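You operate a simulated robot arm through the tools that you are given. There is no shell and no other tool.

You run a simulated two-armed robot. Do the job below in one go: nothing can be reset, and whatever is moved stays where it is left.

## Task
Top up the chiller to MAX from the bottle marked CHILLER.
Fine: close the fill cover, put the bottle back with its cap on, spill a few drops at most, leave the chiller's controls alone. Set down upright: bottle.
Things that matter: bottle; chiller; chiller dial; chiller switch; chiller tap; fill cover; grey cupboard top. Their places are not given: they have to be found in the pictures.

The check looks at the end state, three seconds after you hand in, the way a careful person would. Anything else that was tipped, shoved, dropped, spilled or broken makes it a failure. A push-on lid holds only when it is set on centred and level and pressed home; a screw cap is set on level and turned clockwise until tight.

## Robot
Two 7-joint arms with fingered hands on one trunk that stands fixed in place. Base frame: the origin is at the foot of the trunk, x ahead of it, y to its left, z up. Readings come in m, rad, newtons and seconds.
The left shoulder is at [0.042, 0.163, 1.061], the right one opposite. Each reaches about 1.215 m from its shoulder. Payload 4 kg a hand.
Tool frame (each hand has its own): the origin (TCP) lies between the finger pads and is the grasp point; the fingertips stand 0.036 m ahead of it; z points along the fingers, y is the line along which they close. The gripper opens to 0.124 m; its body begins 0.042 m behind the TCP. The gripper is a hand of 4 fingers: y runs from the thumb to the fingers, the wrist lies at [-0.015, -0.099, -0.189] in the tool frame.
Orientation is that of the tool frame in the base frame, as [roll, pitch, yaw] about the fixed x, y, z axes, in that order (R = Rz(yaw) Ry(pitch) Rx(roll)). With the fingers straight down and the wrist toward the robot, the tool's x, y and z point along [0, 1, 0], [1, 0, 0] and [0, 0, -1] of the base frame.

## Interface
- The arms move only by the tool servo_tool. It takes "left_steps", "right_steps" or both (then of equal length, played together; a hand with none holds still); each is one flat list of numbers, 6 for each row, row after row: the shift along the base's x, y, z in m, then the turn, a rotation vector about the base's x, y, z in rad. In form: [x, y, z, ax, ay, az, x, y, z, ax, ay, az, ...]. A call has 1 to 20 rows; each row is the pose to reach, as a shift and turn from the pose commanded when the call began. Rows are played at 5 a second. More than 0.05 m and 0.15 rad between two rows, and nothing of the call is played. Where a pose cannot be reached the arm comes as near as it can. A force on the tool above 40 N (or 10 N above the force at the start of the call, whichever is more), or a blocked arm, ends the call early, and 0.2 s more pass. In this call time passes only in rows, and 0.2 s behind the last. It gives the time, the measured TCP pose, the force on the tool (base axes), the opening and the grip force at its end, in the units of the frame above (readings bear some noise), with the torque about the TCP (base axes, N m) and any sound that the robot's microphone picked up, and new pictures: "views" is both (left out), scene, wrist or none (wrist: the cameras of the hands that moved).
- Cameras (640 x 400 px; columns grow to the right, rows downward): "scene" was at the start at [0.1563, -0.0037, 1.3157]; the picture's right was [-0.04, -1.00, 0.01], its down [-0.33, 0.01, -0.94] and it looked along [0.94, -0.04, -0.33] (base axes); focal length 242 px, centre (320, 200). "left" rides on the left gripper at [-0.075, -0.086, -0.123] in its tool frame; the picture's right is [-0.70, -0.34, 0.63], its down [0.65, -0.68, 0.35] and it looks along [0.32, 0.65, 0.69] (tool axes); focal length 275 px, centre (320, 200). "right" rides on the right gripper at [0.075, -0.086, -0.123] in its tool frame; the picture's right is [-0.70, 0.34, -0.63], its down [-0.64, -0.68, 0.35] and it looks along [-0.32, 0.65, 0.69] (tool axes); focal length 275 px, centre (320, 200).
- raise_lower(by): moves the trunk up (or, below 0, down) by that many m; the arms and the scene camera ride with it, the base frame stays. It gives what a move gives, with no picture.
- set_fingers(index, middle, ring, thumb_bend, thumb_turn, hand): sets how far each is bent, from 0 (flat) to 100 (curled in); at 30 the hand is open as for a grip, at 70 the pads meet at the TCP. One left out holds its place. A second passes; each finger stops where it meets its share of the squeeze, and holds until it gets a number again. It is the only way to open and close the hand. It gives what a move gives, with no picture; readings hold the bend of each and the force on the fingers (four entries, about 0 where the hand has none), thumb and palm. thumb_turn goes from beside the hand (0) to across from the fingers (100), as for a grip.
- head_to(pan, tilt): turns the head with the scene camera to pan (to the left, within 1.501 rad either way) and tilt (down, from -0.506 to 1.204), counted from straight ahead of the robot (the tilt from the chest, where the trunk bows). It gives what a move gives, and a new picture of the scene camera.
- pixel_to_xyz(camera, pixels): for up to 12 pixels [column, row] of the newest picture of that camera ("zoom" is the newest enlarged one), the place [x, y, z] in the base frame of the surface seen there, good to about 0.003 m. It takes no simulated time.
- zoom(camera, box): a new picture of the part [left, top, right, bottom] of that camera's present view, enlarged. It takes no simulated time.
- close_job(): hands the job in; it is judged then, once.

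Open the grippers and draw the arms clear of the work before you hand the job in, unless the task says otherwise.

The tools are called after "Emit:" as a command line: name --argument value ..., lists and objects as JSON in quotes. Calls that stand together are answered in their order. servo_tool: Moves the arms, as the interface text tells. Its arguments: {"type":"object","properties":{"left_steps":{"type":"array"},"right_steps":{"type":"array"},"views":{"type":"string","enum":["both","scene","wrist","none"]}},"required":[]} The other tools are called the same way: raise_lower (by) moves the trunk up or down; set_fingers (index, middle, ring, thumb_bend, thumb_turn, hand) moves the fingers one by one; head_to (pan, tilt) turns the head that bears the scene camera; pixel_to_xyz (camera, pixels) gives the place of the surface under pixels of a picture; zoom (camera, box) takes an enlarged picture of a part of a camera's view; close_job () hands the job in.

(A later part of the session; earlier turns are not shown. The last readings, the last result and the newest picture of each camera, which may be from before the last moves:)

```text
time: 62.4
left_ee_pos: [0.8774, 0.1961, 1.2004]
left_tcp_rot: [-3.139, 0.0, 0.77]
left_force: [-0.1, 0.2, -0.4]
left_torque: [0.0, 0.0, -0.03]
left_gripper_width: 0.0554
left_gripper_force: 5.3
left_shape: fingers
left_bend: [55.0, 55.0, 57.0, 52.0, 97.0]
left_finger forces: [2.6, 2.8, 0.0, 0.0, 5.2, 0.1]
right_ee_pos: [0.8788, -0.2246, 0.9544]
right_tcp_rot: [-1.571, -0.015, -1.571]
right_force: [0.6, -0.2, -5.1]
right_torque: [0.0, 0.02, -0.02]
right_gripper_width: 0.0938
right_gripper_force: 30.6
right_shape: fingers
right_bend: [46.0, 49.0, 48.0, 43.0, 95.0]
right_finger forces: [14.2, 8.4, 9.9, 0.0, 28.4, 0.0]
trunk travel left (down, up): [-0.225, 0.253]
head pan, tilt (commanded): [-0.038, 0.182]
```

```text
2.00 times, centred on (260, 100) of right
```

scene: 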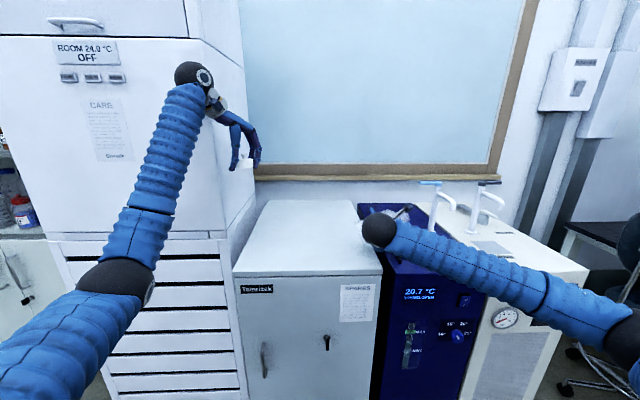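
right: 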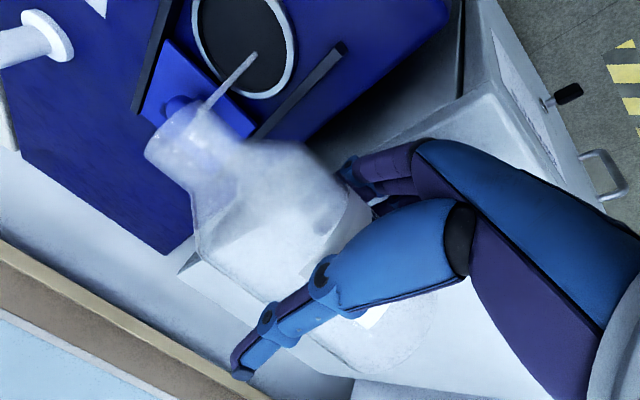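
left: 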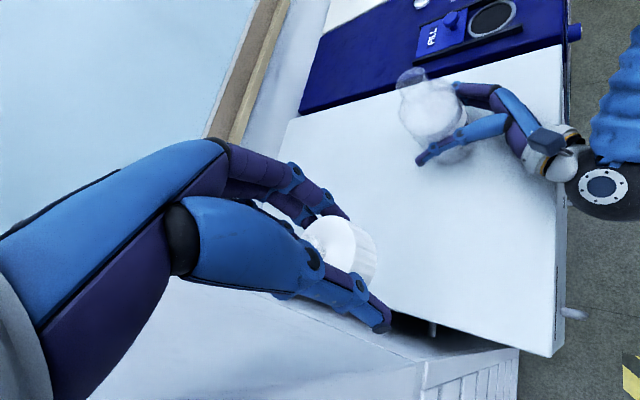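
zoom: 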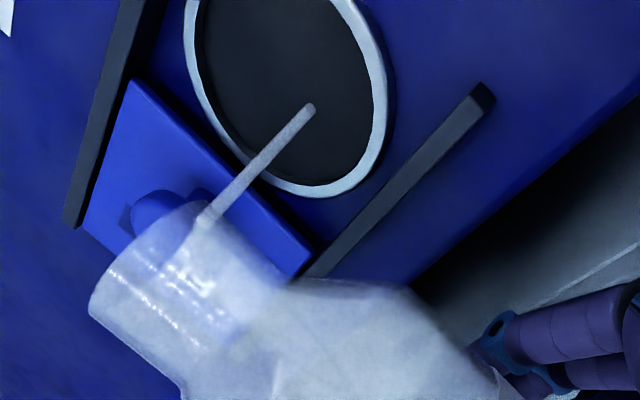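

The level now shows inside the green band, slightly under the MAX line, with the tube standing proud of the panel. I measure heights to remove parallax.

Emit:
zoom --camera "scene" --box '[400, 322, 425, 342]'

Emit:
pixel_to_xyz --camera "zoom" --pixels '[[210, 206], [365, 202], [215, 178], [200, 232], [280, 226], [280, 231], [280, 245], [290, 206], [300, 120], [350, 260], [280, 260], [280, 300]]'

```text
16.00 times, centred on (412, 332) of scene
```

zoom: 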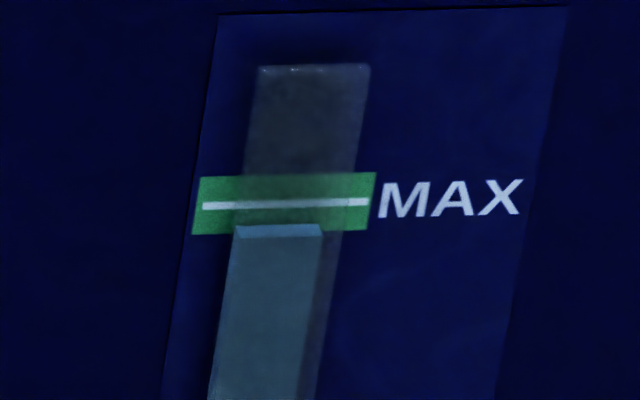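

```text
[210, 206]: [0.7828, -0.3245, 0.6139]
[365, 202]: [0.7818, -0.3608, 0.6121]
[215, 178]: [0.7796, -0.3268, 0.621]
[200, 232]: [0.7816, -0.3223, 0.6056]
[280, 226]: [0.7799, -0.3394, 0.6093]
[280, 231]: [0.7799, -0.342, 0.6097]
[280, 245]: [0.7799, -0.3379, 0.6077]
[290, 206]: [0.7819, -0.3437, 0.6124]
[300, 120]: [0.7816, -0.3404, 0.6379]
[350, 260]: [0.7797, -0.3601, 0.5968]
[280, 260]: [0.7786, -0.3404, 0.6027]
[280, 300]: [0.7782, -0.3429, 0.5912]
```

The liquid top is at z≈0.609 versus the MAX line z≈0.613, so about 4 mm more is needed (rate ≈2 mm/s). I pour about 1 s more and then roll the bottle back promptly, keeping the lip over the hole.

Emit:
servo_tool --right_steps '[0, 0, 0, 0.003, 0, 0, 0, 0, 0, 0.005, 0, 0, 0, 0, 0, 0.008, 0, 0, 0, 0, 0, 0.01, 0, 0, 0, 0, 0, 0.01, 0, 0, 0, 0.0018, 0.004, -0.12, 0, 0, 0, 0.0017, 0.013, -0.26, 0, 0, 0, -0.0005, 0.028, -0.4, 0, 0, 0, -0.0047, 0.045, -0.54, 0, 0]' --views "both"

Emit:
zoom --camera "right" --box '[100, 0, 420, 200]'

Emit:
zoom --camera "scene" --box '[400, 322, 425, 342]'

Emit:
pixel_to_xyz --camera "zoom" --pixels '[[210, 206], [365, 202], [290, 205], [290, 210], [290, 215], [290, 220], [290, 225], [290, 235]]'

```text
time: 64.4
left_ee_pos: [0.8757, 0.1968, 1.2003]
left_tcp_rot: [-3.141, -0.001, 0.771]
left_force: [0.3, -0.7, 0.0]
left_torque: [-0.03, 0.03, -0.03]
left_gripper_width: 0.0558
left_gripper_force: 4.7
left_shape: fingers
left_bend: [55.0, 55.0, 57.0, 52.0, 97.0]
left_finger forces: [2.6, 3.0, 0.0, 0.1, 5.3, 0.1]
right_ee_pos: [0.8775, -0.2278, 1.001]
right_tcp_rot: [-1.572, -0.559, -1.567]
right_force: [0.0, 0.2, -4.4]
right_torque: [0.04, 0.03, 0.01]
right_gripper_width: 0.0938
right_gripper_force: 30.6
right_shape: fingers
right_bend: [46.0, 49.0, 48.0, 43.0, 96.0]
right_finger forces: [14.1, 8.3, 9.6, 0.0, 28.7, 0.1]
trunk travel left (down, up): [-0.225, 0.253]
head pan, tilt (commanded): [-0.038, 0.182]
```

scene: 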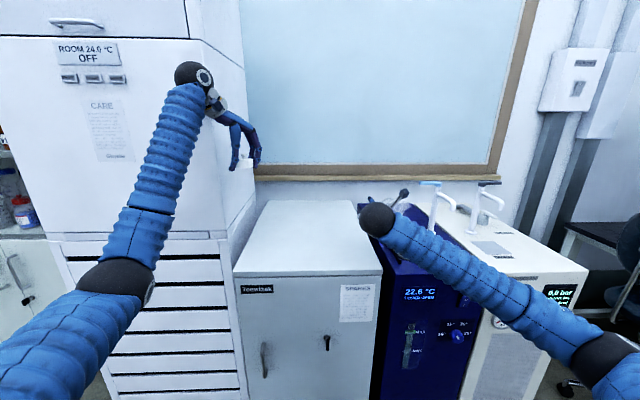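
right: 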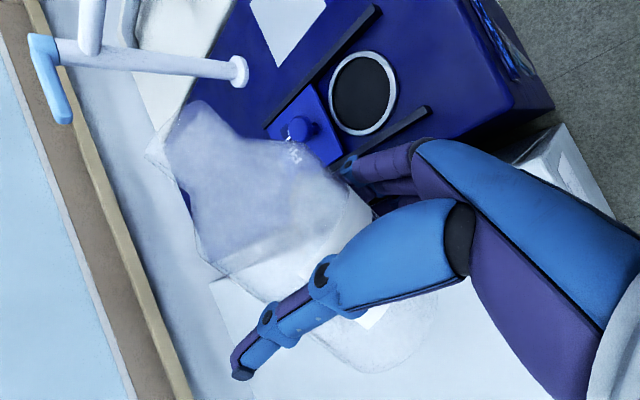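

```text
2.00 times, centred on (260, 100) of right
```

zoom: 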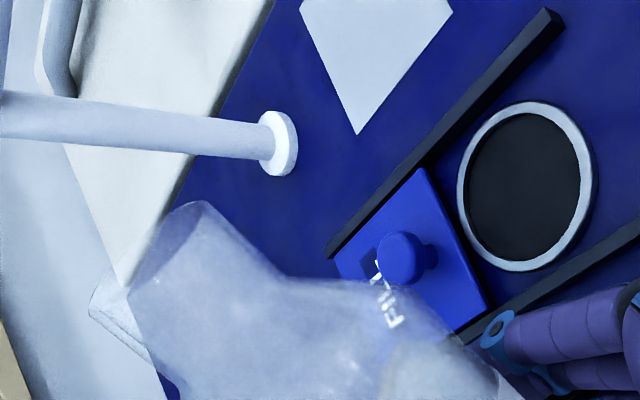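

```text
16.00 times, centred on (412, 332) of scene
```

zoom: 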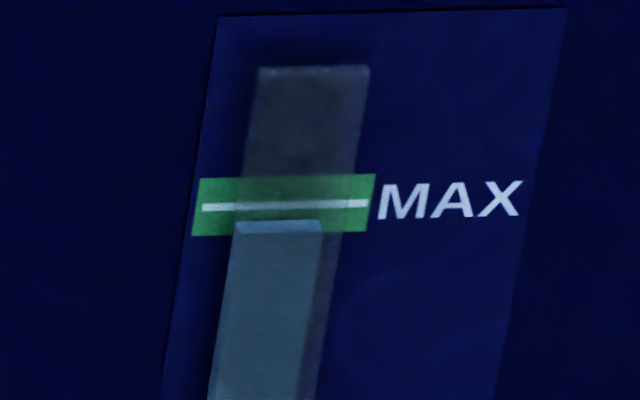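

```text
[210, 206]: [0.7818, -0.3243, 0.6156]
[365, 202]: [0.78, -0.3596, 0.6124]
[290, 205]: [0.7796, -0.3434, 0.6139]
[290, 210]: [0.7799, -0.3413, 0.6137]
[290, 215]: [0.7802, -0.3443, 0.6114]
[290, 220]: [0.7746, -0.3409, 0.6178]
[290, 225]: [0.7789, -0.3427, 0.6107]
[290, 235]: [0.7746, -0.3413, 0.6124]
```

The flow stopped and the level reads slightly below the MAX line (surface back edge row 220 vs line 204), still within the green band. I wait a second to see whether the gauge lags.

Emit:
servo_tool --right_steps '[0, 0, 0, 0, 0, 0, 0, 0, 0, 0, 0, 0, 0, 0, 0, 0, 0, 0, 0, 0, 0, 0, 0, 0, 0, 0, 0, 0, 0, 0]' --views "none"

Emit:
zoom --camera "scene" --box '[400, 322, 425, 342]'

Emit:
zoom --camera "scene" --box '[404, 328, 418, 338]'

Emit:
pixel_to_xyz --camera "zoom" --pixels '[[280, 270], [300, 270], [250, 270], [270, 255], [270, 285], [150, 235], [420, 230], [280, 330], [300, 350], [260, 350]]'

```text
time: 65.6
left_ee_pos: [0.8769, 0.1968, 1.2013]
left_tcp_rot: [-3.139, -0.001, 0.771]
left_force: [-0.5, -0.4, 0.1]
left_torque: [-0.04, -0.02, 0.0]
left_gripper_width: 0.0558
left_gripper_force: 5.4
left_shape: fingers
left_bend: [55.0, 55.0, 57.0, 52.0, 97.0]
left_finger forces: [2.5, 2.9, 0.0, 0.0, 5.3, 0.0]
right_ee_pos: [0.878, -0.2281, 1.0001]
right_tcp_rot: [-1.572, -0.556, -1.569]
right_force: [0.3, 1.0, -4.3]
right_torque: [-0.03, 0.06, -0.02]
right_gripper_width: 0.0938
right_gripper_force: 30.3
right_shape: fingers
right_bend: [46.0, 49.0, 48.0, 43.0, 96.0]
right_finger forces: [14.2, 8.4, 9.7, 0.0, 28.7, 0.0]
trunk travel left (down, up): [-0.225, 0.253]
head pan, tilt (commanded): [-0.038, 0.182]
```

```text
16.00 times, centred on (412, 332) of scene
```

zoom: 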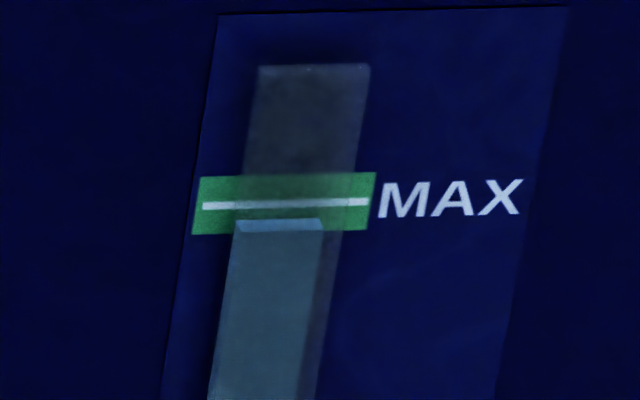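

```text
16.00 times, centred on (411, 333) of scene
```

zoom: 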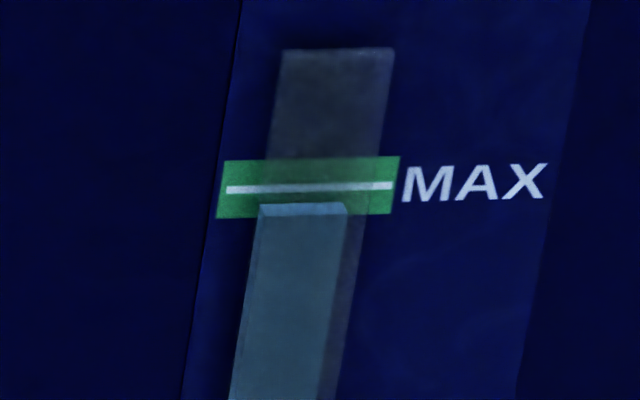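

```text
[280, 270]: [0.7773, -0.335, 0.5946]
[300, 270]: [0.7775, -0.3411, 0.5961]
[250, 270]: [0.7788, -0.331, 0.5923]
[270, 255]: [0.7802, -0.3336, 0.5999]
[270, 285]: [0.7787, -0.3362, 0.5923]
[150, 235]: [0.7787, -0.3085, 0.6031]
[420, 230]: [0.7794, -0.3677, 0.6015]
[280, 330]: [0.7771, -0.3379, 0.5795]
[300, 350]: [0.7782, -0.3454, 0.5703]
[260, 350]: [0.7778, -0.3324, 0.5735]
```

The level is steady about 4 mm under the MAX line. I tilt back to resume a gentle stream for about a second.

Emit:
servo_tool --right_steps '[0, 0.0042, -0.017, 0.14, 0, 0, 0, 0.0064, -0.032, 0.28, 0, 0, 0, 0.0065, -0.041, 0.4, 0, 0, 0, 0.0055, -0.043, 0.48, 0, 0, 0, 0.005, -0.045, 0.53, 0, 0, 0, 0.0047, -0.045, 0.555, 0, 0, 0, 0.0047, -0.045, 0.567, 0, 0, 0, 0.0047, -0.045, 0.575, 0, 0, 0, 0.0047, -0.045, 0.58, 0, 0]' --views "wrist"

Emit:
zoom --camera "right" --box '[100, 0, 420, 200]'

Emit:
zoom --camera "scene" --box '[404, 328, 418, 338]'

```text
time: 67.6
left_ee_pos: [0.8769, 0.1956, 1.2007]
left_tcp_rot: [-3.14, -0.003, 0.769]
left_force: [0.0, -0.1, 0.3]
left_torque: [-0.01, 0.01, -0.01]
left_gripper_width: 0.0555
left_gripper_force: 5.3
left_shape: fingers
left_bend: [55.0, 55.0, 57.0, 52.0, 97.0]
left_finger forces: [2.5, 2.9, 0.1, 0.1, 5.3, 0.1]
right_ee_pos: [0.8792, -0.224, 0.955]
right_tcp_rot: [-1.571, 0.024, -1.571]
right_force: [0.0, -0.8, -4.6]
right_torque: [-0.01, 0.05, 0.01]
right_gripper_width: 0.0941
right_gripper_force: 30.9
right_shape: fingers
right_bend: [46.0, 49.0, 48.0, 43.0, 95.0]
right_finger forces: [14.1, 8.4, 9.7, 0.0, 28.4, 0.0]
trunk travel left (down, up): [-0.225, 0.253]
head pan, tilt (commanded): [-0.038, 0.182]
```

right: 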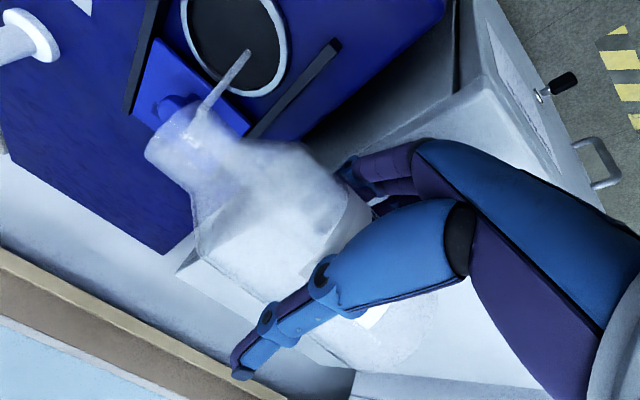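

```text
2.00 times, centred on (260, 100) of right
```

zoom: 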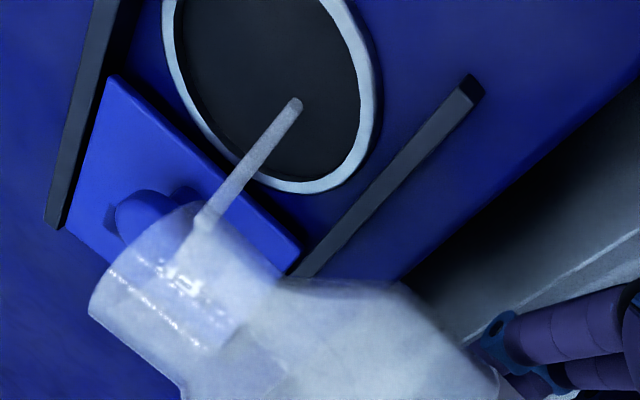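

```text
16.00 times, centred on (411, 333) of scene
```

zoom: 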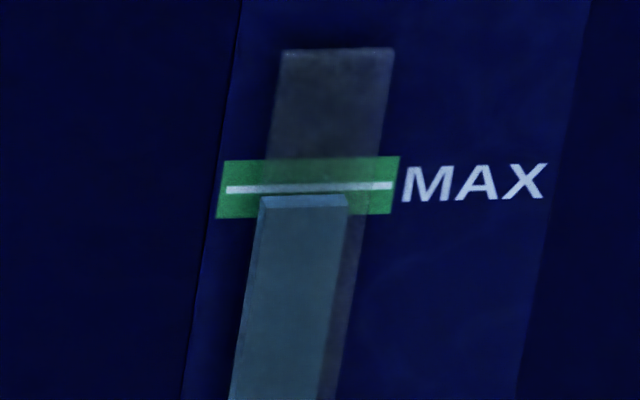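

The surface's back edge is at row ≈195, the MAX line at 188. I hold the stream for 0.6 s more, then roll back.

Emit:
servo_tool --right_steps '[0, 0, 0, 0.003, 0, 0, 0, 0, 0, 0.005, 0, 0, 0, 0, 0, 0.005, 0, 0, 0, 0.001, 0.004, -0.13, 0, 0, 0, 0.0017, 0.013, -0.27, 0, 0, 0, 0, 0.028, -0.41, 0, 0, 0, -0.0045, 0.045, -0.55, 0, 0, 0, -0.0045, 0.045, -0.55, 0, 0]' --views "both"

Emit:
zoom --camera "right" --box '[100, 0, 420, 200]'

Emit:
zoom --camera "scene" --box '[404, 328, 418, 338]'

```text
time: 69.4
left_ee_pos: [0.8771, 0.1947, 1.2008]
left_tcp_rot: [-3.139, -0.001, 0.77]
left_force: [-0.3, 0.8, -0.9]
left_torque: [0.04, -0.02, 0.0]
left_gripper_width: 0.0558
left_gripper_force: 5.3
left_shape: fingers
left_bend: [55.0, 55.0, 57.0, 52.0, 97.0]
left_finger forces: [2.6, 2.9, 0.0, 0.1, 5.3, 0.0]
right_ee_pos: [0.8788, -0.2296, 0.999]
right_tcp_rot: [-1.572, -0.53, -1.57]
right_force: [-0.3, 0.4, -4.5]
right_torque: [0.0, 0.0, 0.01]
right_gripper_width: 0.0939
right_gripper_force: 30.3
right_shape: fingers
right_bend: [46.0, 49.0, 48.0, 43.0, 95.0]
right_finger forces: [14.1, 8.4, 9.6, 0.1, 28.7, 0.0]
trunk travel left (down, up): [-0.225, 0.253]
head pan, tilt (commanded): [-0.038, 0.182]
```

scene: 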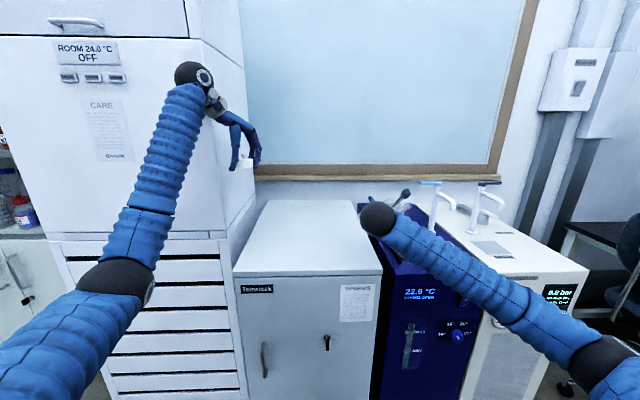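
right: 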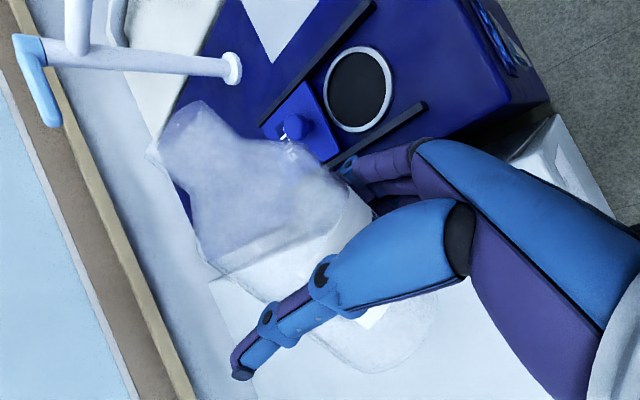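

```text
2.00 times, centred on (260, 100) of right
```

zoom: 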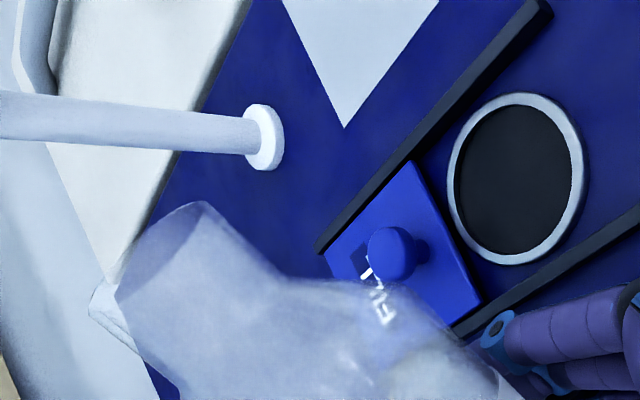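

```text
16.00 times, centred on (411, 333) of scene
```

zoom: 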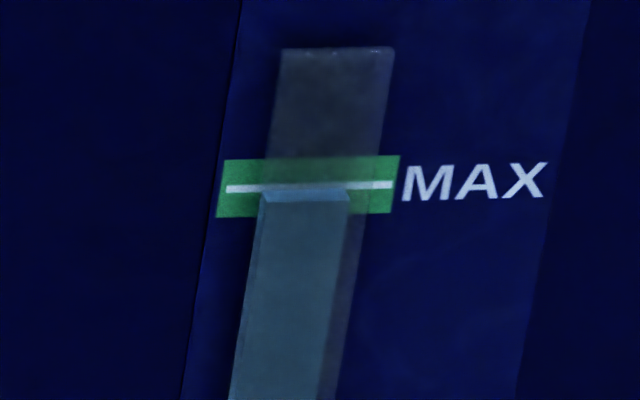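

The surface now sits at the MAX line (back edge row ≈189 vs line 187) and the flow has stopped. I bring the bottle back upright with the mouth staying over the hole.

Emit:
servo_tool --right_steps '[0, -0.004, 0.008, -0.13, 0, 0, 0, -0.011, 0.016, -0.26, 0, 0, 0, -0.019, 0.024, -0.39, 0, 0, 0, -0.029, 0.032, -0.52, 0, 0, 0, -0.04, 0.04, -0.65, 0, 0, 0, -0.052, 0.048, -0.78, 0, 0, 0, -0.065, 0.055, -0.91, 0, 0, 0, -0.078, 0.06, -1.044, 0, 0]' --views "both"

Emit:
zoom --camera "scene" --box '[360, 150, 480, 280]'

Emit:
zoom --camera "scene" --box '[390, 270, 490, 370]'

```text
time: 71.2
left_ee_pos: [0.8755, 0.1956, 1.2016]
left_tcp_rot: [3.141, 0.0, 0.771]
left_force: [0.2, -0.2, -0.8]
left_torque: [-0.03, 0.0, 0.03]
left_gripper_width: 0.0554
left_gripper_force: 5.4
left_shape: fingers
left_bend: [55.0, 55.0, 57.0, 52.0, 97.0]
left_finger forces: [2.4, 2.9, 0.0, 0.0, 5.3, 0.1]
right_ee_pos: [0.8782, -0.3075, 1.0591]
right_tcp_rot: [1.826, -1.569, 1.315]
right_force: [-0.3, 0.0, -4.8]
right_torque: [0.01, 0.05, 0.02]
right_gripper_width: 0.0935
right_gripper_force: 29.2
right_shape: fingers
right_bend: [46.0, 50.0, 48.0, 43.0, 96.0]
right_finger forces: [12.0, 8.0, 9.2, 0.0, 29.4, 0.0]
trunk travel left (down, up): [-0.225, 0.253]
head pan, tilt (commanded): [-0.038, 0.182]
```

scene: 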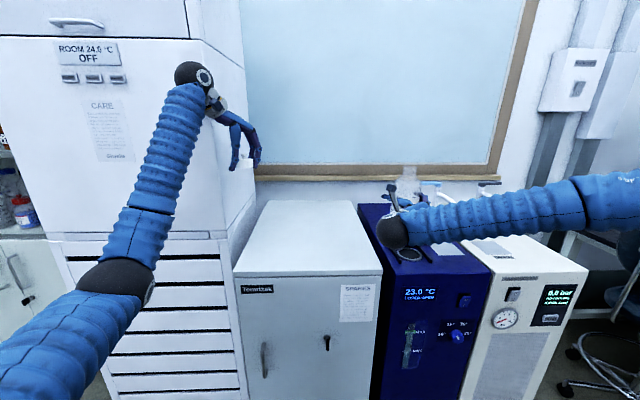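
right: 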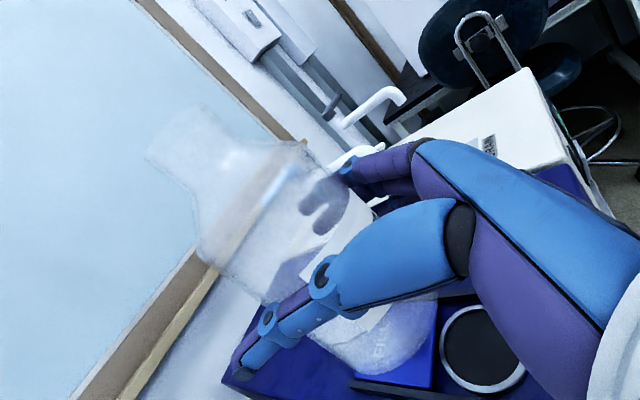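

```text
3.08 times, centred on (420, 215) of scene
```

zoom: 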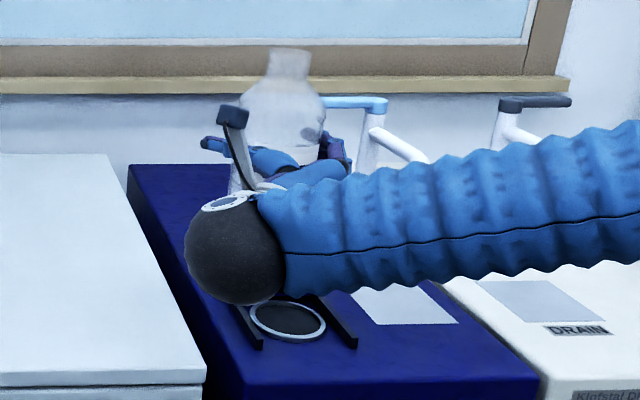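

```text
4.00 times, centred on (440, 320) of scene
```

zoom: 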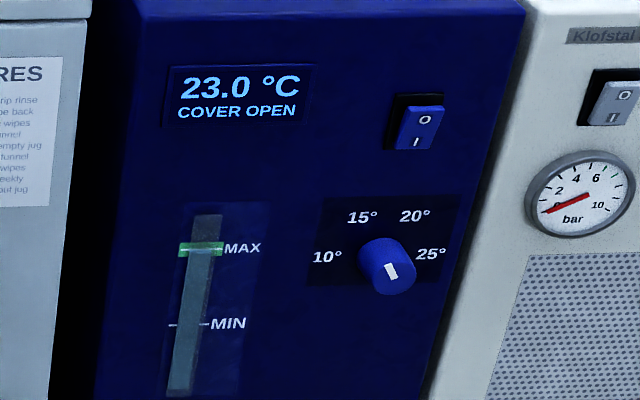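

The level sits at MAX and the bottle is upright. The dryer's dial reads near 0 bar, so I look at it to be sure nothing was touched there.

Emit:
zoom --camera "scene" --box '[490, 270, 590, 340]'

Emit:
zoom --camera "scene" --box '[410, 170, 570, 270]'

```text
5.71 times, centred on (540, 305) of scene
```

zoom: 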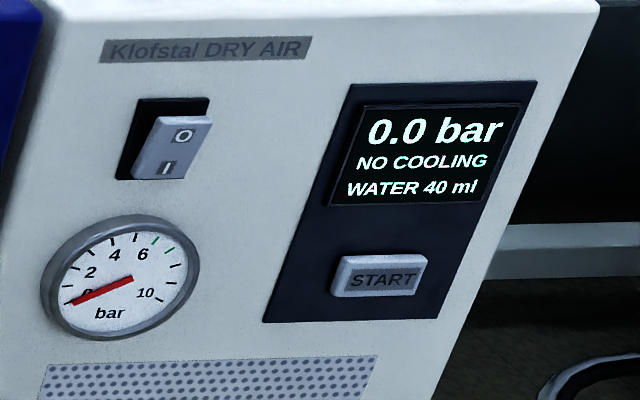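

```text
4.00 times, centred on (490, 220) of scene
```

zoom: 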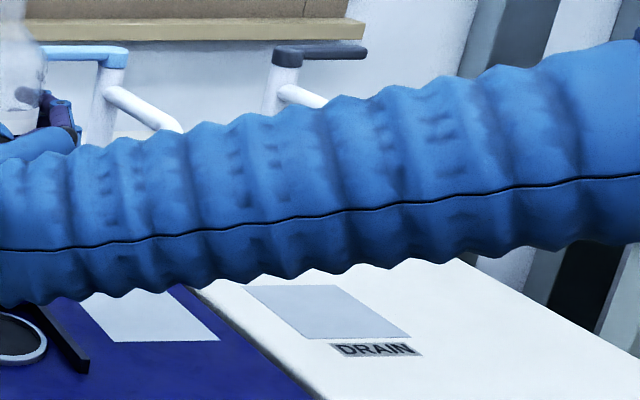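

The dryer only reports NO COOLING because the chiller pauses while its cover is open; nothing was touched. I carry the upright bottle back over its place on the cupboard.

Emit:
servo_tool --right_steps '[0.002, 0.013, 0, 0, 0, 0, 0.006, 0.038, 0, 0, 0, 0, 0.01, 0.066, 0, 0, 0, 0, 0.014, 0.094, 0, 0, 0, 0, 0.018, 0.122, 0, 0, 0, 0, 0.022, 0.15, 0, 0, 0, 0, 0.027, 0.178, 0, 0, 0, 0, 0.031, 0.206, 0, 0, 0, 0, 0.035, 0.232, 0, 0, 0, 0, 0.038, 0.249, 0, 0, 0, 0]' --views "both"

Emit:
zoom --camera "scene" --box '[270, 150, 400, 260]'

```text
time: 73.4
left_ee_pos: [0.8766, 0.1955, 1.2004]
left_tcp_rot: [-3.141, 0.001, 0.77]
left_force: [0.0, -0.5, -0.3]
left_torque: [-0.02, 0.03, 0.0]
left_gripper_width: 0.0557
left_gripper_force: 5.2
left_shape: fingers
left_bend: [55.0, 55.0, 57.0, 52.0, 97.0]
left_finger forces: [2.4, 2.9, 0.0, 0.1, 5.3, 0.1]
right_ee_pos: [0.9168, -0.0565, 1.0578]
right_tcp_rot: [-2.539, -1.569, -0.601]
right_force: [-0.1, -1.1, -4.0]
right_torque: [0.0, 0.05, 0.01]
right_gripper_width: 0.0936
right_gripper_force: 29.5
right_shape: fingers
right_bend: [46.0, 50.0, 48.0, 43.0, 96.0]
right_finger forces: [12.1, 8.1, 9.2, 0.0, 29.6, 0.0]
trunk travel left (down, up): [-0.225, 0.253]
head pan, tilt (commanded): [-0.038, 0.182]
```

scene: 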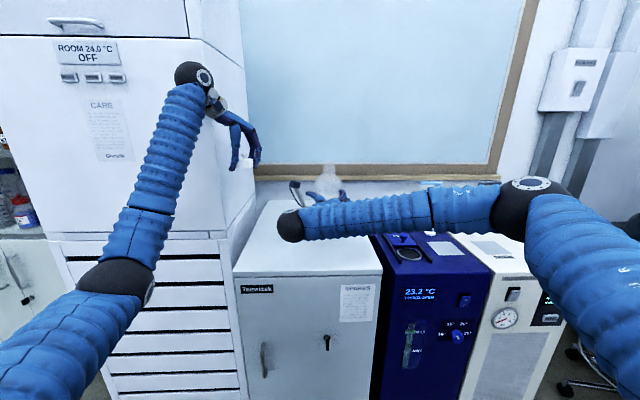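
right: 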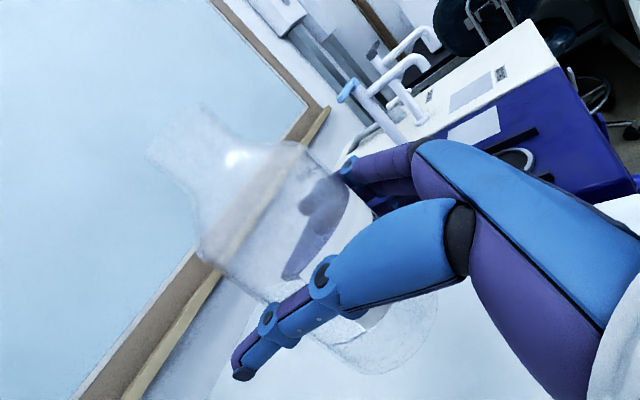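

```text
3.64 times, centred on (335, 205) of scene
```

zoom: 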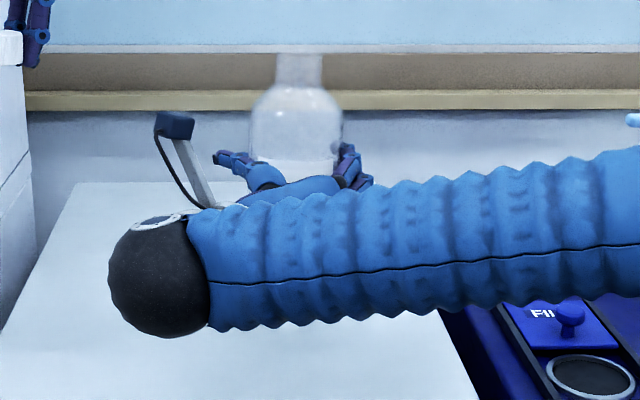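

The bottle is above its place. I lower to about 8 mm above the expected contact height.

Emit:
servo_tool --right_steps '[0, 0, -0.03, 0, 0, 0, 0, 0, -0.06, 0, 0, 0, 0, 0, -0.085, 0, 0, 0, 0, 0, -0.102, 0, 0, 0, 0, 0, -0.112, 0, 0, 0]' --views "none"

Emit:
servo_tool --right_steps '[0, 0, -0.002, 0, 0, 0, 0, 0, -0.004, 0, 0, 0, 0, 0, -0.006, 0, 0, 0]' --views "both"

```text
time: 74.6
left_ee_pos: [0.8782, 0.1963, 1.2001]
left_tcp_rot: [-3.139, 0.001, 0.769]
left_force: [-0.5, -0.2, -0.5]
left_torque: [0.01, -0.02, 0.0]
left_gripper_width: 0.0554
left_gripper_force: 5.6
left_shape: fingers
left_bend: [55.0, 55.0, 57.0, 52.0, 97.0]
left_finger forces: [2.5, 2.9, 0.0, 0.0, 5.3, 0.0]
right_ee_pos: [0.9172, -0.0585, 0.9466]
right_tcp_rot: [-2.296, -1.569, -0.846]
right_force: [0.1, -0.3, -4.9]
right_torque: [-0.02, 0.06, -0.01]
right_gripper_width: 0.0937
right_gripper_force: 29.3
right_shape: fingers
right_bend: [46.0, 50.0, 48.0, 43.0, 96.0]
right_finger forces: [12.1, 8.1, 9.2, 0.0, 29.6, 0.1]
trunk travel left (down, up): [-0.225, 0.253]
head pan, tilt (commanded): [-0.038, 0.182]
```

```text
time: 75.4
left_ee_pos: [0.8762, 0.1957, 1.2013]
left_tcp_rot: [-3.138, 0.001, 0.77]
left_force: [-0.1, 0.0, -0.6]
left_torque: [0.0, -0.01, 0.01]
left_gripper_width: 0.0555
left_gripper_force: 5.4
left_shape: fingers
left_bend: [55.0, 55.0, 57.0, 52.0, 97.0]
left_finger forces: [2.6, 2.9, 0.0, 0.1, 5.2, 0.0]
right_ee_pos: [0.9162, -0.0576, 0.9408]
right_tcp_rot: [1.886, -1.569, 1.256]
right_force: [0.3, 0.5, -5.1]
right_torque: [0.03, 0.09, 0.01]
right_gripper_width: 0.0938
right_gripper_force: 29.7
right_shape: fingers
right_bend: [46.0, 50.0, 48.0, 43.0, 96.0]
right_finger forces: [12.1, 8.1, 9.2, 0.0, 29.7, 0.1]
trunk travel left (down, up): [-0.225, 0.253]
head pan, tilt (commanded): [-0.038, 0.182]
```

scene: 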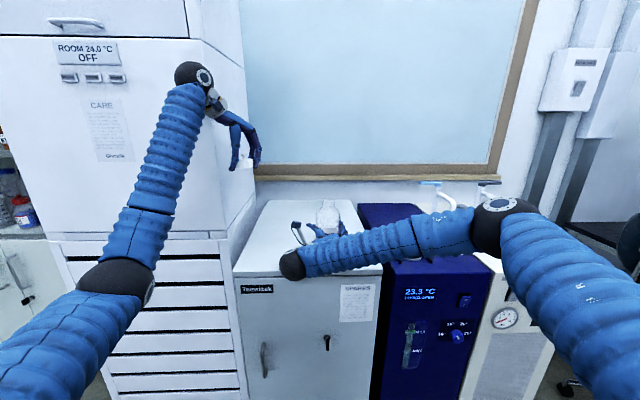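
right: 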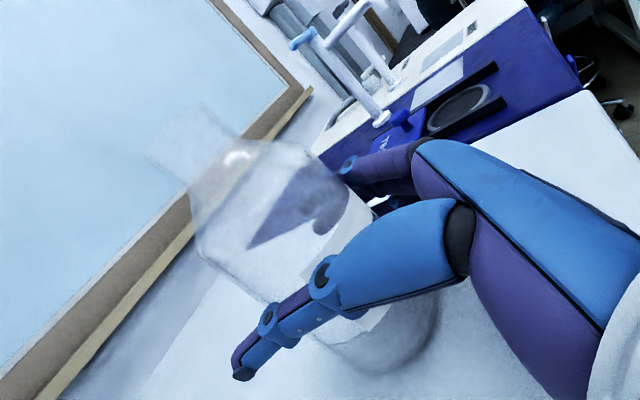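

Still free at z≈0.941 (weight unchanged). I lower in 1 mm steps until the force shows contact.

Emit:
servo_tool --right_steps '[0, 0, -0.001, 0, 0, 0, 0, 0, -0.002, 0, 0, 0]' --views "none"

Emit:
servo_tool --right_steps '[0, 0, -0.001, 0, 0, 0, 0, 0, -0.0015, 0, 0, 0]' --views "none"

```text
time: 76.0
left_ee_pos: [0.8771, 0.1951, 1.201]
left_tcp_rot: [-3.141, 0.0, 0.771]
left_force: [0.3, 0.1, -0.5]
left_torque: [-0.01, 0.0, 0.01]
left_gripper_width: 0.0555
left_gripper_force: 5.2
left_shape: fingers
left_bend: [55.0, 55.0, 57.0, 52.0, 97.0]
left_finger forces: [2.5, 2.9, 0.0, 0.0, 5.3, 0.0]
right_ee_pos: [0.916, -0.0573, 0.9396]
right_tcp_rot: [1.666, -1.569, 1.476]
right_force: [-1.0, 1.7, 0.2]
right_torque: [-0.16, -0.06, -0.03]
right_gripper_width: 0.0937
right_gripper_force: 30.0
right_shape: fingers
right_bend: [46.0, 50.0, 48.0, 43.0, 96.0]
right_finger forces: [11.6, 8.0, 9.5, 0.1, 30.2, 0.0]
trunk travel left (down, up): [-0.225, 0.253]
head pan, tilt (commanded): [-0.038, 0.182]
```

```text
time: 76.6
left_ee_pos: [0.8756, 0.1967, 1.2015]
left_tcp_rot: [-3.141, 0.0, 0.771]
left_force: [0.0, 0.0, -0.1]
left_torque: [0.05, 0.01, 0.03]
left_gripper_width: 0.0554
left_gripper_force: 5.5
left_shape: fingers
left_bend: [55.0, 55.0, 57.0, 52.0, 97.0]
left_finger forces: [2.4, 2.9, 0.0, 0.0, 5.2, 0.1]
right_ee_pos: [0.9152, -0.0571, 0.939]
right_tcp_rot: [0.21, -1.569, 2.933]
right_force: [-0.9, 0.2, 6.0]
right_torque: [-0.32, -0.23, 0.01]
right_gripper_width: 0.0936
right_gripper_force: 30.2
right_shape: fingers
right_bend: [46.0, 50.0, 48.0, 43.0, 96.0]
right_finger forces: [11.4, 8.3, 10.5, 0.0, 31.0, 0.1]
trunk travel left (down, up): [-0.225, 0.253]
head pan, tilt (commanded): [-0.038, 0.182]
```

The bottle rests on the cupboard (contact force up). I measure the mouth position again for capping.

Emit:
zoom --camera "scene" --box '[305, 190, 353, 228]'

Emit:
zoom --camera "right" --box '[80, 60, 400, 300]'

Emit:
pixel_to_xyz --camera "right" --pixels '[[143, 155], [195, 101], [169, 128], [160, 180], [215, 125], [180, 150], [205, 115], [150, 165], [175, 118], [155, 140]]'

```text
10.53 times, centred on (329, 209) of scene
```

zoom: 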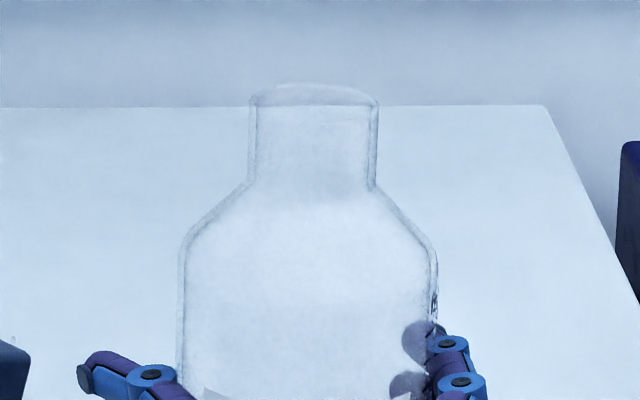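

```text
1.67 times, centred on (240, 180) of right
```

zoom: 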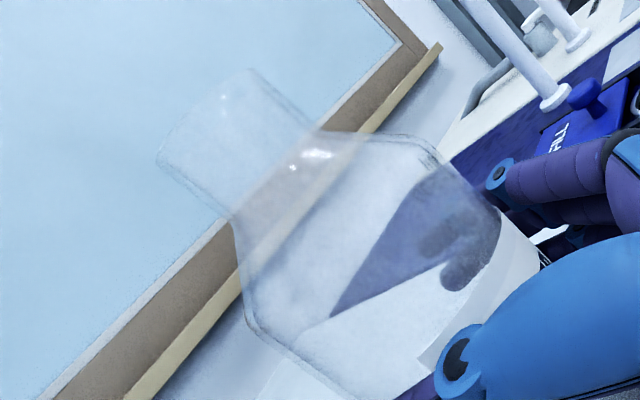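

```text
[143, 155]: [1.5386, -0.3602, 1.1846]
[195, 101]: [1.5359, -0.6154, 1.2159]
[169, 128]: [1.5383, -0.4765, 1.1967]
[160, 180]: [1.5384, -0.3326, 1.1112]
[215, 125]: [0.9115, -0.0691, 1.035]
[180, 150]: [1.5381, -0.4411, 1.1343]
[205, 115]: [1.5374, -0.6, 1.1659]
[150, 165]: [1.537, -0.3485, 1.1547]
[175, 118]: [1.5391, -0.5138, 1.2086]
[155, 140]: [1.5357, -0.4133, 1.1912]
```

The bottle sits in the hand exactly as before, shifted +5.4 mm in y, so the mouth is at about (0.926,−0.061). I check the cap held in the left hand for level.

Emit:
zoom --camera "scene" --box '[222, 130, 274, 180]'

Emit:
zoom --camera "left" --box '[260, 180, 420, 320]'

Emit:
pixel_to_xyz --camera "zoom" --pixels '[[330, 150], [300, 130], [370, 190], [345, 240], [250, 180], [310, 200], [380, 260], [420, 240], [330, 110], [390, 170]]'

```text
8.00 times, centred on (248, 155) of scene
```

zoom: 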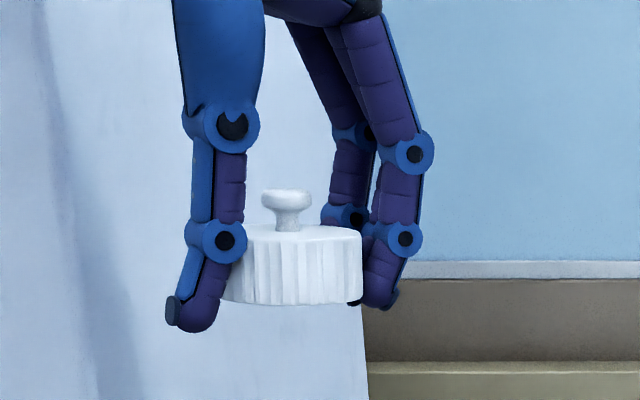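

```text
2.86 times, centred on (340, 250) of left
```

zoom: 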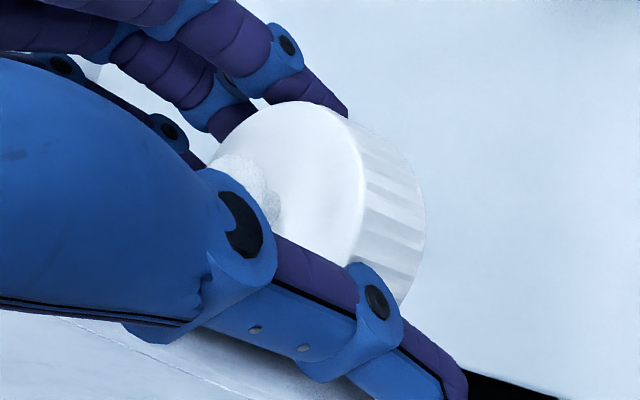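

```text
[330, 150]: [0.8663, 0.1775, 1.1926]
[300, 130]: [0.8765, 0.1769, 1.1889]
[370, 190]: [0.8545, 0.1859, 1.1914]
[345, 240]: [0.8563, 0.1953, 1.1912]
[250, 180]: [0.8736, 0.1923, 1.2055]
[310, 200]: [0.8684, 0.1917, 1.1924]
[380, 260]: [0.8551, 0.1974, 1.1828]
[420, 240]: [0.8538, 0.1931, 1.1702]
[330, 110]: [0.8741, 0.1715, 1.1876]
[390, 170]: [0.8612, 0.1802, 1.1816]
```

The cap is held level and centred on the left TCP. I bring it above the bottle mouth at about (0.926,−0.061).

Emit:
servo_tool --left_steps '[0.006, -0.03, 0, 0, 0, 0, 0.013, -0.07, 0, 0, 0, 0, 0.021, -0.11, 0, 0, 0, 0, 0.029, -0.15, 0, 0, 0, 0, 0.037, -0.19, 0, 0, 0, 0, 0.044, -0.23, 0, 0, 0, 0, 0.05, -0.2546, 0, 0, 0, 0, 0.05, -0.2546, -0.03, 0, 0, 0, 0.05, -0.2546, -0.06, 0, 0, 0, 0.05, -0.2546, -0.085, 0, 0, 0, 0.05, -0.2546, -0.1, 0, 0, 0]' --views "both"

Emit:
zoom --camera "scene" --box '[300, 160, 360, 220]'

Emit:
zoom --camera "right" --box '[40, 0, 300, 200]'

Emit:
zoom --camera "left" --box '[260, 180, 420, 320]'

```text
time: 79.0
left_ee_pos: [0.9257, -0.062, 1.1029]
left_tcp_rot: [-3.141, -0.001, 0.769]
left_force: [-0.8, -1.0, 0.0]
left_torque: [-0.02, 0.0, 0.0]
left_gripper_width: 0.0553
left_gripper_force: 5.0
left_shape: fingers
left_bend: [55.0, 55.0, 57.0, 53.0, 97.0]
left_finger forces: [2.5, 3.0, 0.1, 0.0, 5.2, 0.1]
right_ee_pos: [0.9156, -0.0563, 0.9386]
right_tcp_rot: [1.16, -1.569, 1.981]
right_force: [0.6, 1.5, 8.0]
right_torque: [-0.44, -0.3, 0.04]
right_gripper_width: 0.0937
right_gripper_force: 30.5
right_shape: fingers
right_bend: [46.0, 50.0, 48.0, 43.0, 95.0]
right_finger forces: [11.1, 8.3, 10.7, 0.0, 31.0, 0.0]
trunk travel left (down, up): [-0.225, 0.253]
head pan, tilt (commanded): [-0.038, 0.182]
```

scene: 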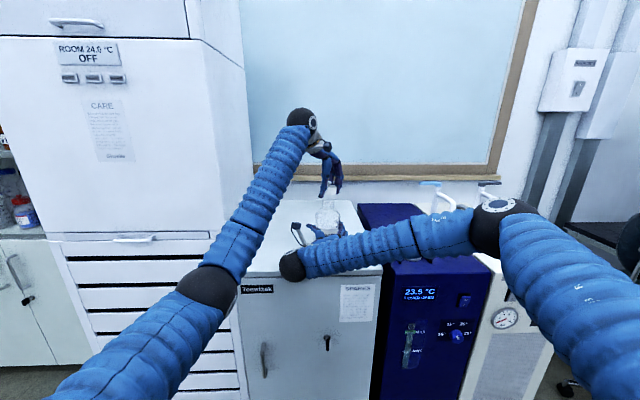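
left: 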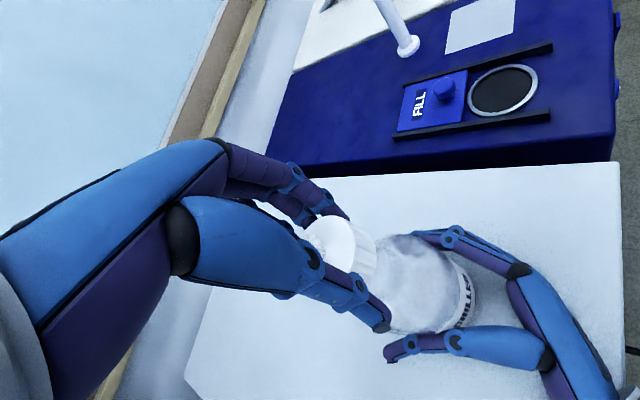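

```text
6.67 times, centred on (330, 190) of scene
```

zoom: 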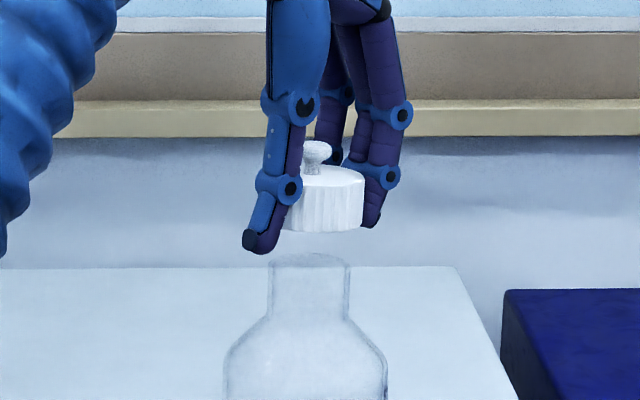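

```text
2.00 times, centred on (170, 100) of right
```

zoom: 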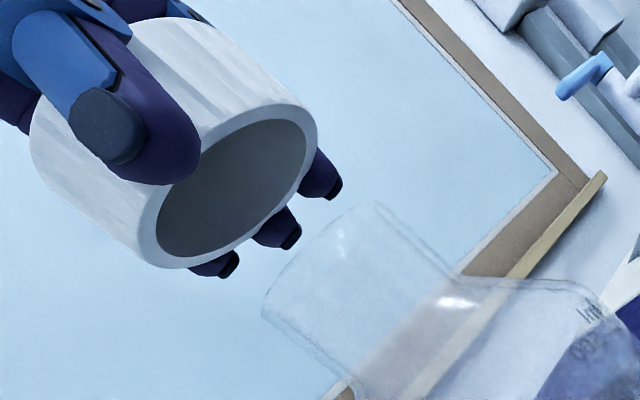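

```text
2.86 times, centred on (340, 250) of left
```

zoom: 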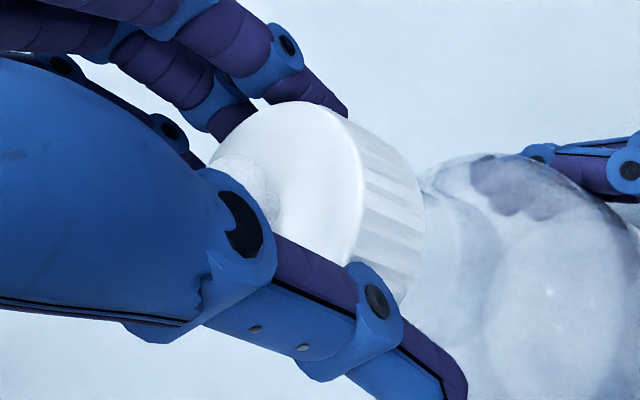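

The cap hovers over the mouth, aligned within about 1 mm in both the scene and right views. I lower slowly toward the rim.

Emit:
servo_tool --left_steps '[0, 0, -0.008, 0, 0, 0, 0, 0, -0.015, 0, 0, 0, 0, 0, -0.022, 0, 0, 0]' --views "none"

Emit:
zoom --camera "right" --box '[60, 20, 280, 200]'

Emit:
zoom --camera "scene" --box '[305, 180, 353, 218]'

```text
time: 79.8
left_ee_pos: [0.9264, -0.0624, 1.0797]
left_tcp_rot: [3.141, -0.001, 0.769]
left_force: [0.5, 0.5, 0.2]
left_torque: [0.03, -0.03, 0.02]
left_gripper_width: 0.0553
left_gripper_force: 5.4
left_shape: fingers
left_bend: [55.0, 55.0, 57.0, 53.0, 97.0]
left_finger forces: [2.5, 2.9, 0.1, 0.0, 5.1, 0.0]
right_ee_pos: [0.9151, -0.0578, 0.9387]
right_tcp_rot: [-2.204, -1.57, -0.939]
right_force: [-0.2, 0.0, 8.3]
right_torque: [-0.48, -0.3, 0.0]
right_gripper_width: 0.0936
right_gripper_force: 30.3
right_shape: fingers
right_bend: [46.0, 50.0, 48.0, 43.0, 95.0]
right_finger forces: [11.2, 8.2, 10.8, 0.1, 31.0, 0.0]
trunk travel left (down, up): [-0.225, 0.253]
head pan, tilt (commanded): [-0.038, 0.182]
```

```text
2.22 times, centred on (170, 110) of right
```

zoom: 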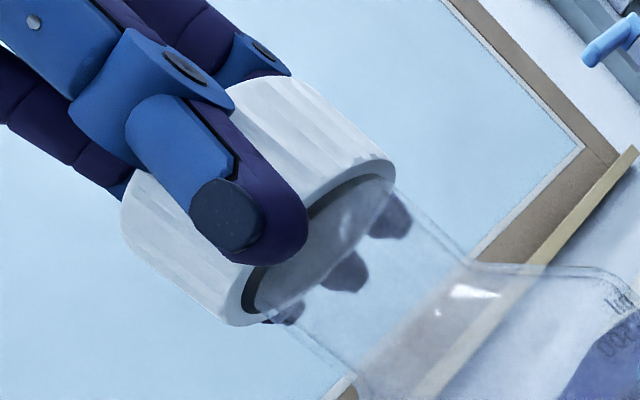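

```text
10.53 times, centred on (329, 199) of scene
```

zoom: 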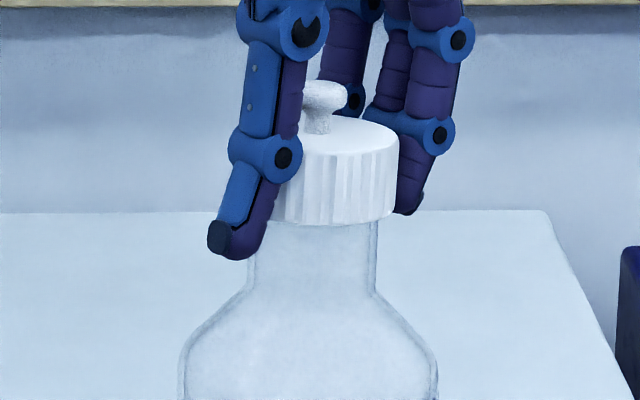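

The views suggest the cap is about 2 mm too far ahead (+x) and 1 mm to the right. I correct by (−2.5,+1.2) mm while staying just above the rim.

Emit:
servo_tool --left_steps '[-0.0025, 0.0012, 0, 0, 0, 0, -0.0025, 0.0012, 0, 0, 0, 0]' --views "none"

Emit:
zoom --camera "right" --box '[60, 20, 280, 200]'

Emit:
zoom --camera "scene" --box '[305, 180, 353, 218]'

Emit:
zoom --camera "left" --box '[270, 180, 430, 310]'

```text
time: 80.4
left_ee_pos: [0.9245, -0.0585, 1.0799]
left_tcp_rot: [-3.141, -0.001, 0.767]
left_force: [-0.7, 0.0, 0.1]
left_torque: [0.01, 0.0, -0.02]
left_gripper_width: 0.0551
left_gripper_force: 5.5
left_shape: fingers
left_bend: [55.0, 55.0, 57.0, 53.0, 97.0]
left_finger forces: [2.4, 2.9, 0.0, 0.1, 5.2, 0.0]
right_ee_pos: [0.9153, -0.0575, 0.9383]
right_tcp_rot: [-1.198, -1.57, -1.943]
right_force: [0.8, 1.0, 9.0]
right_torque: [-0.45, -0.35, 0.06]
right_gripper_width: 0.0938
right_gripper_force: 30.8
right_shape: fingers
right_bend: [46.0, 50.0, 48.0, 43.0, 95.0]
right_finger forces: [11.2, 8.3, 10.9, 0.0, 30.9, 0.1]
trunk travel left (down, up): [-0.225, 0.253]
head pan, tilt (commanded): [-0.038, 0.182]
```

```text
2.22 times, centred on (170, 110) of right
```

zoom: 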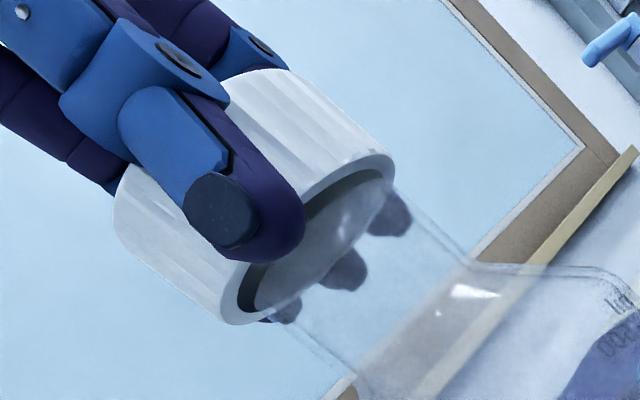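

```text
10.53 times, centred on (329, 199) of scene
```

zoom: 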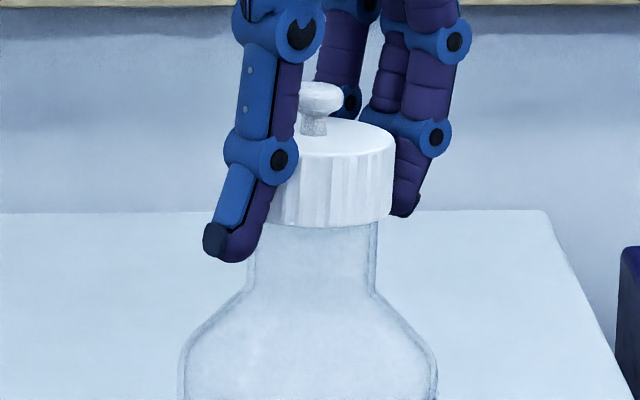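

```text
3.08 times, centred on (350, 245) of left
```

zoom: 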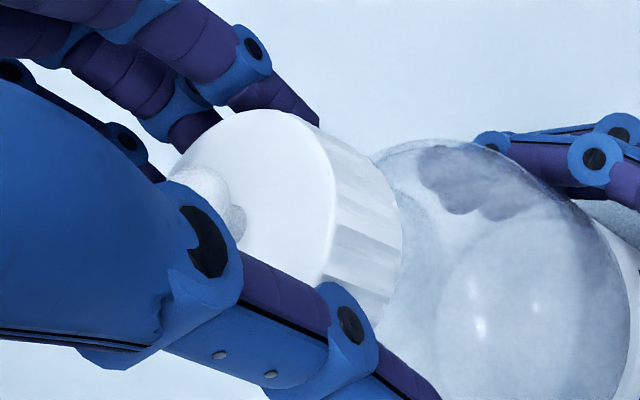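

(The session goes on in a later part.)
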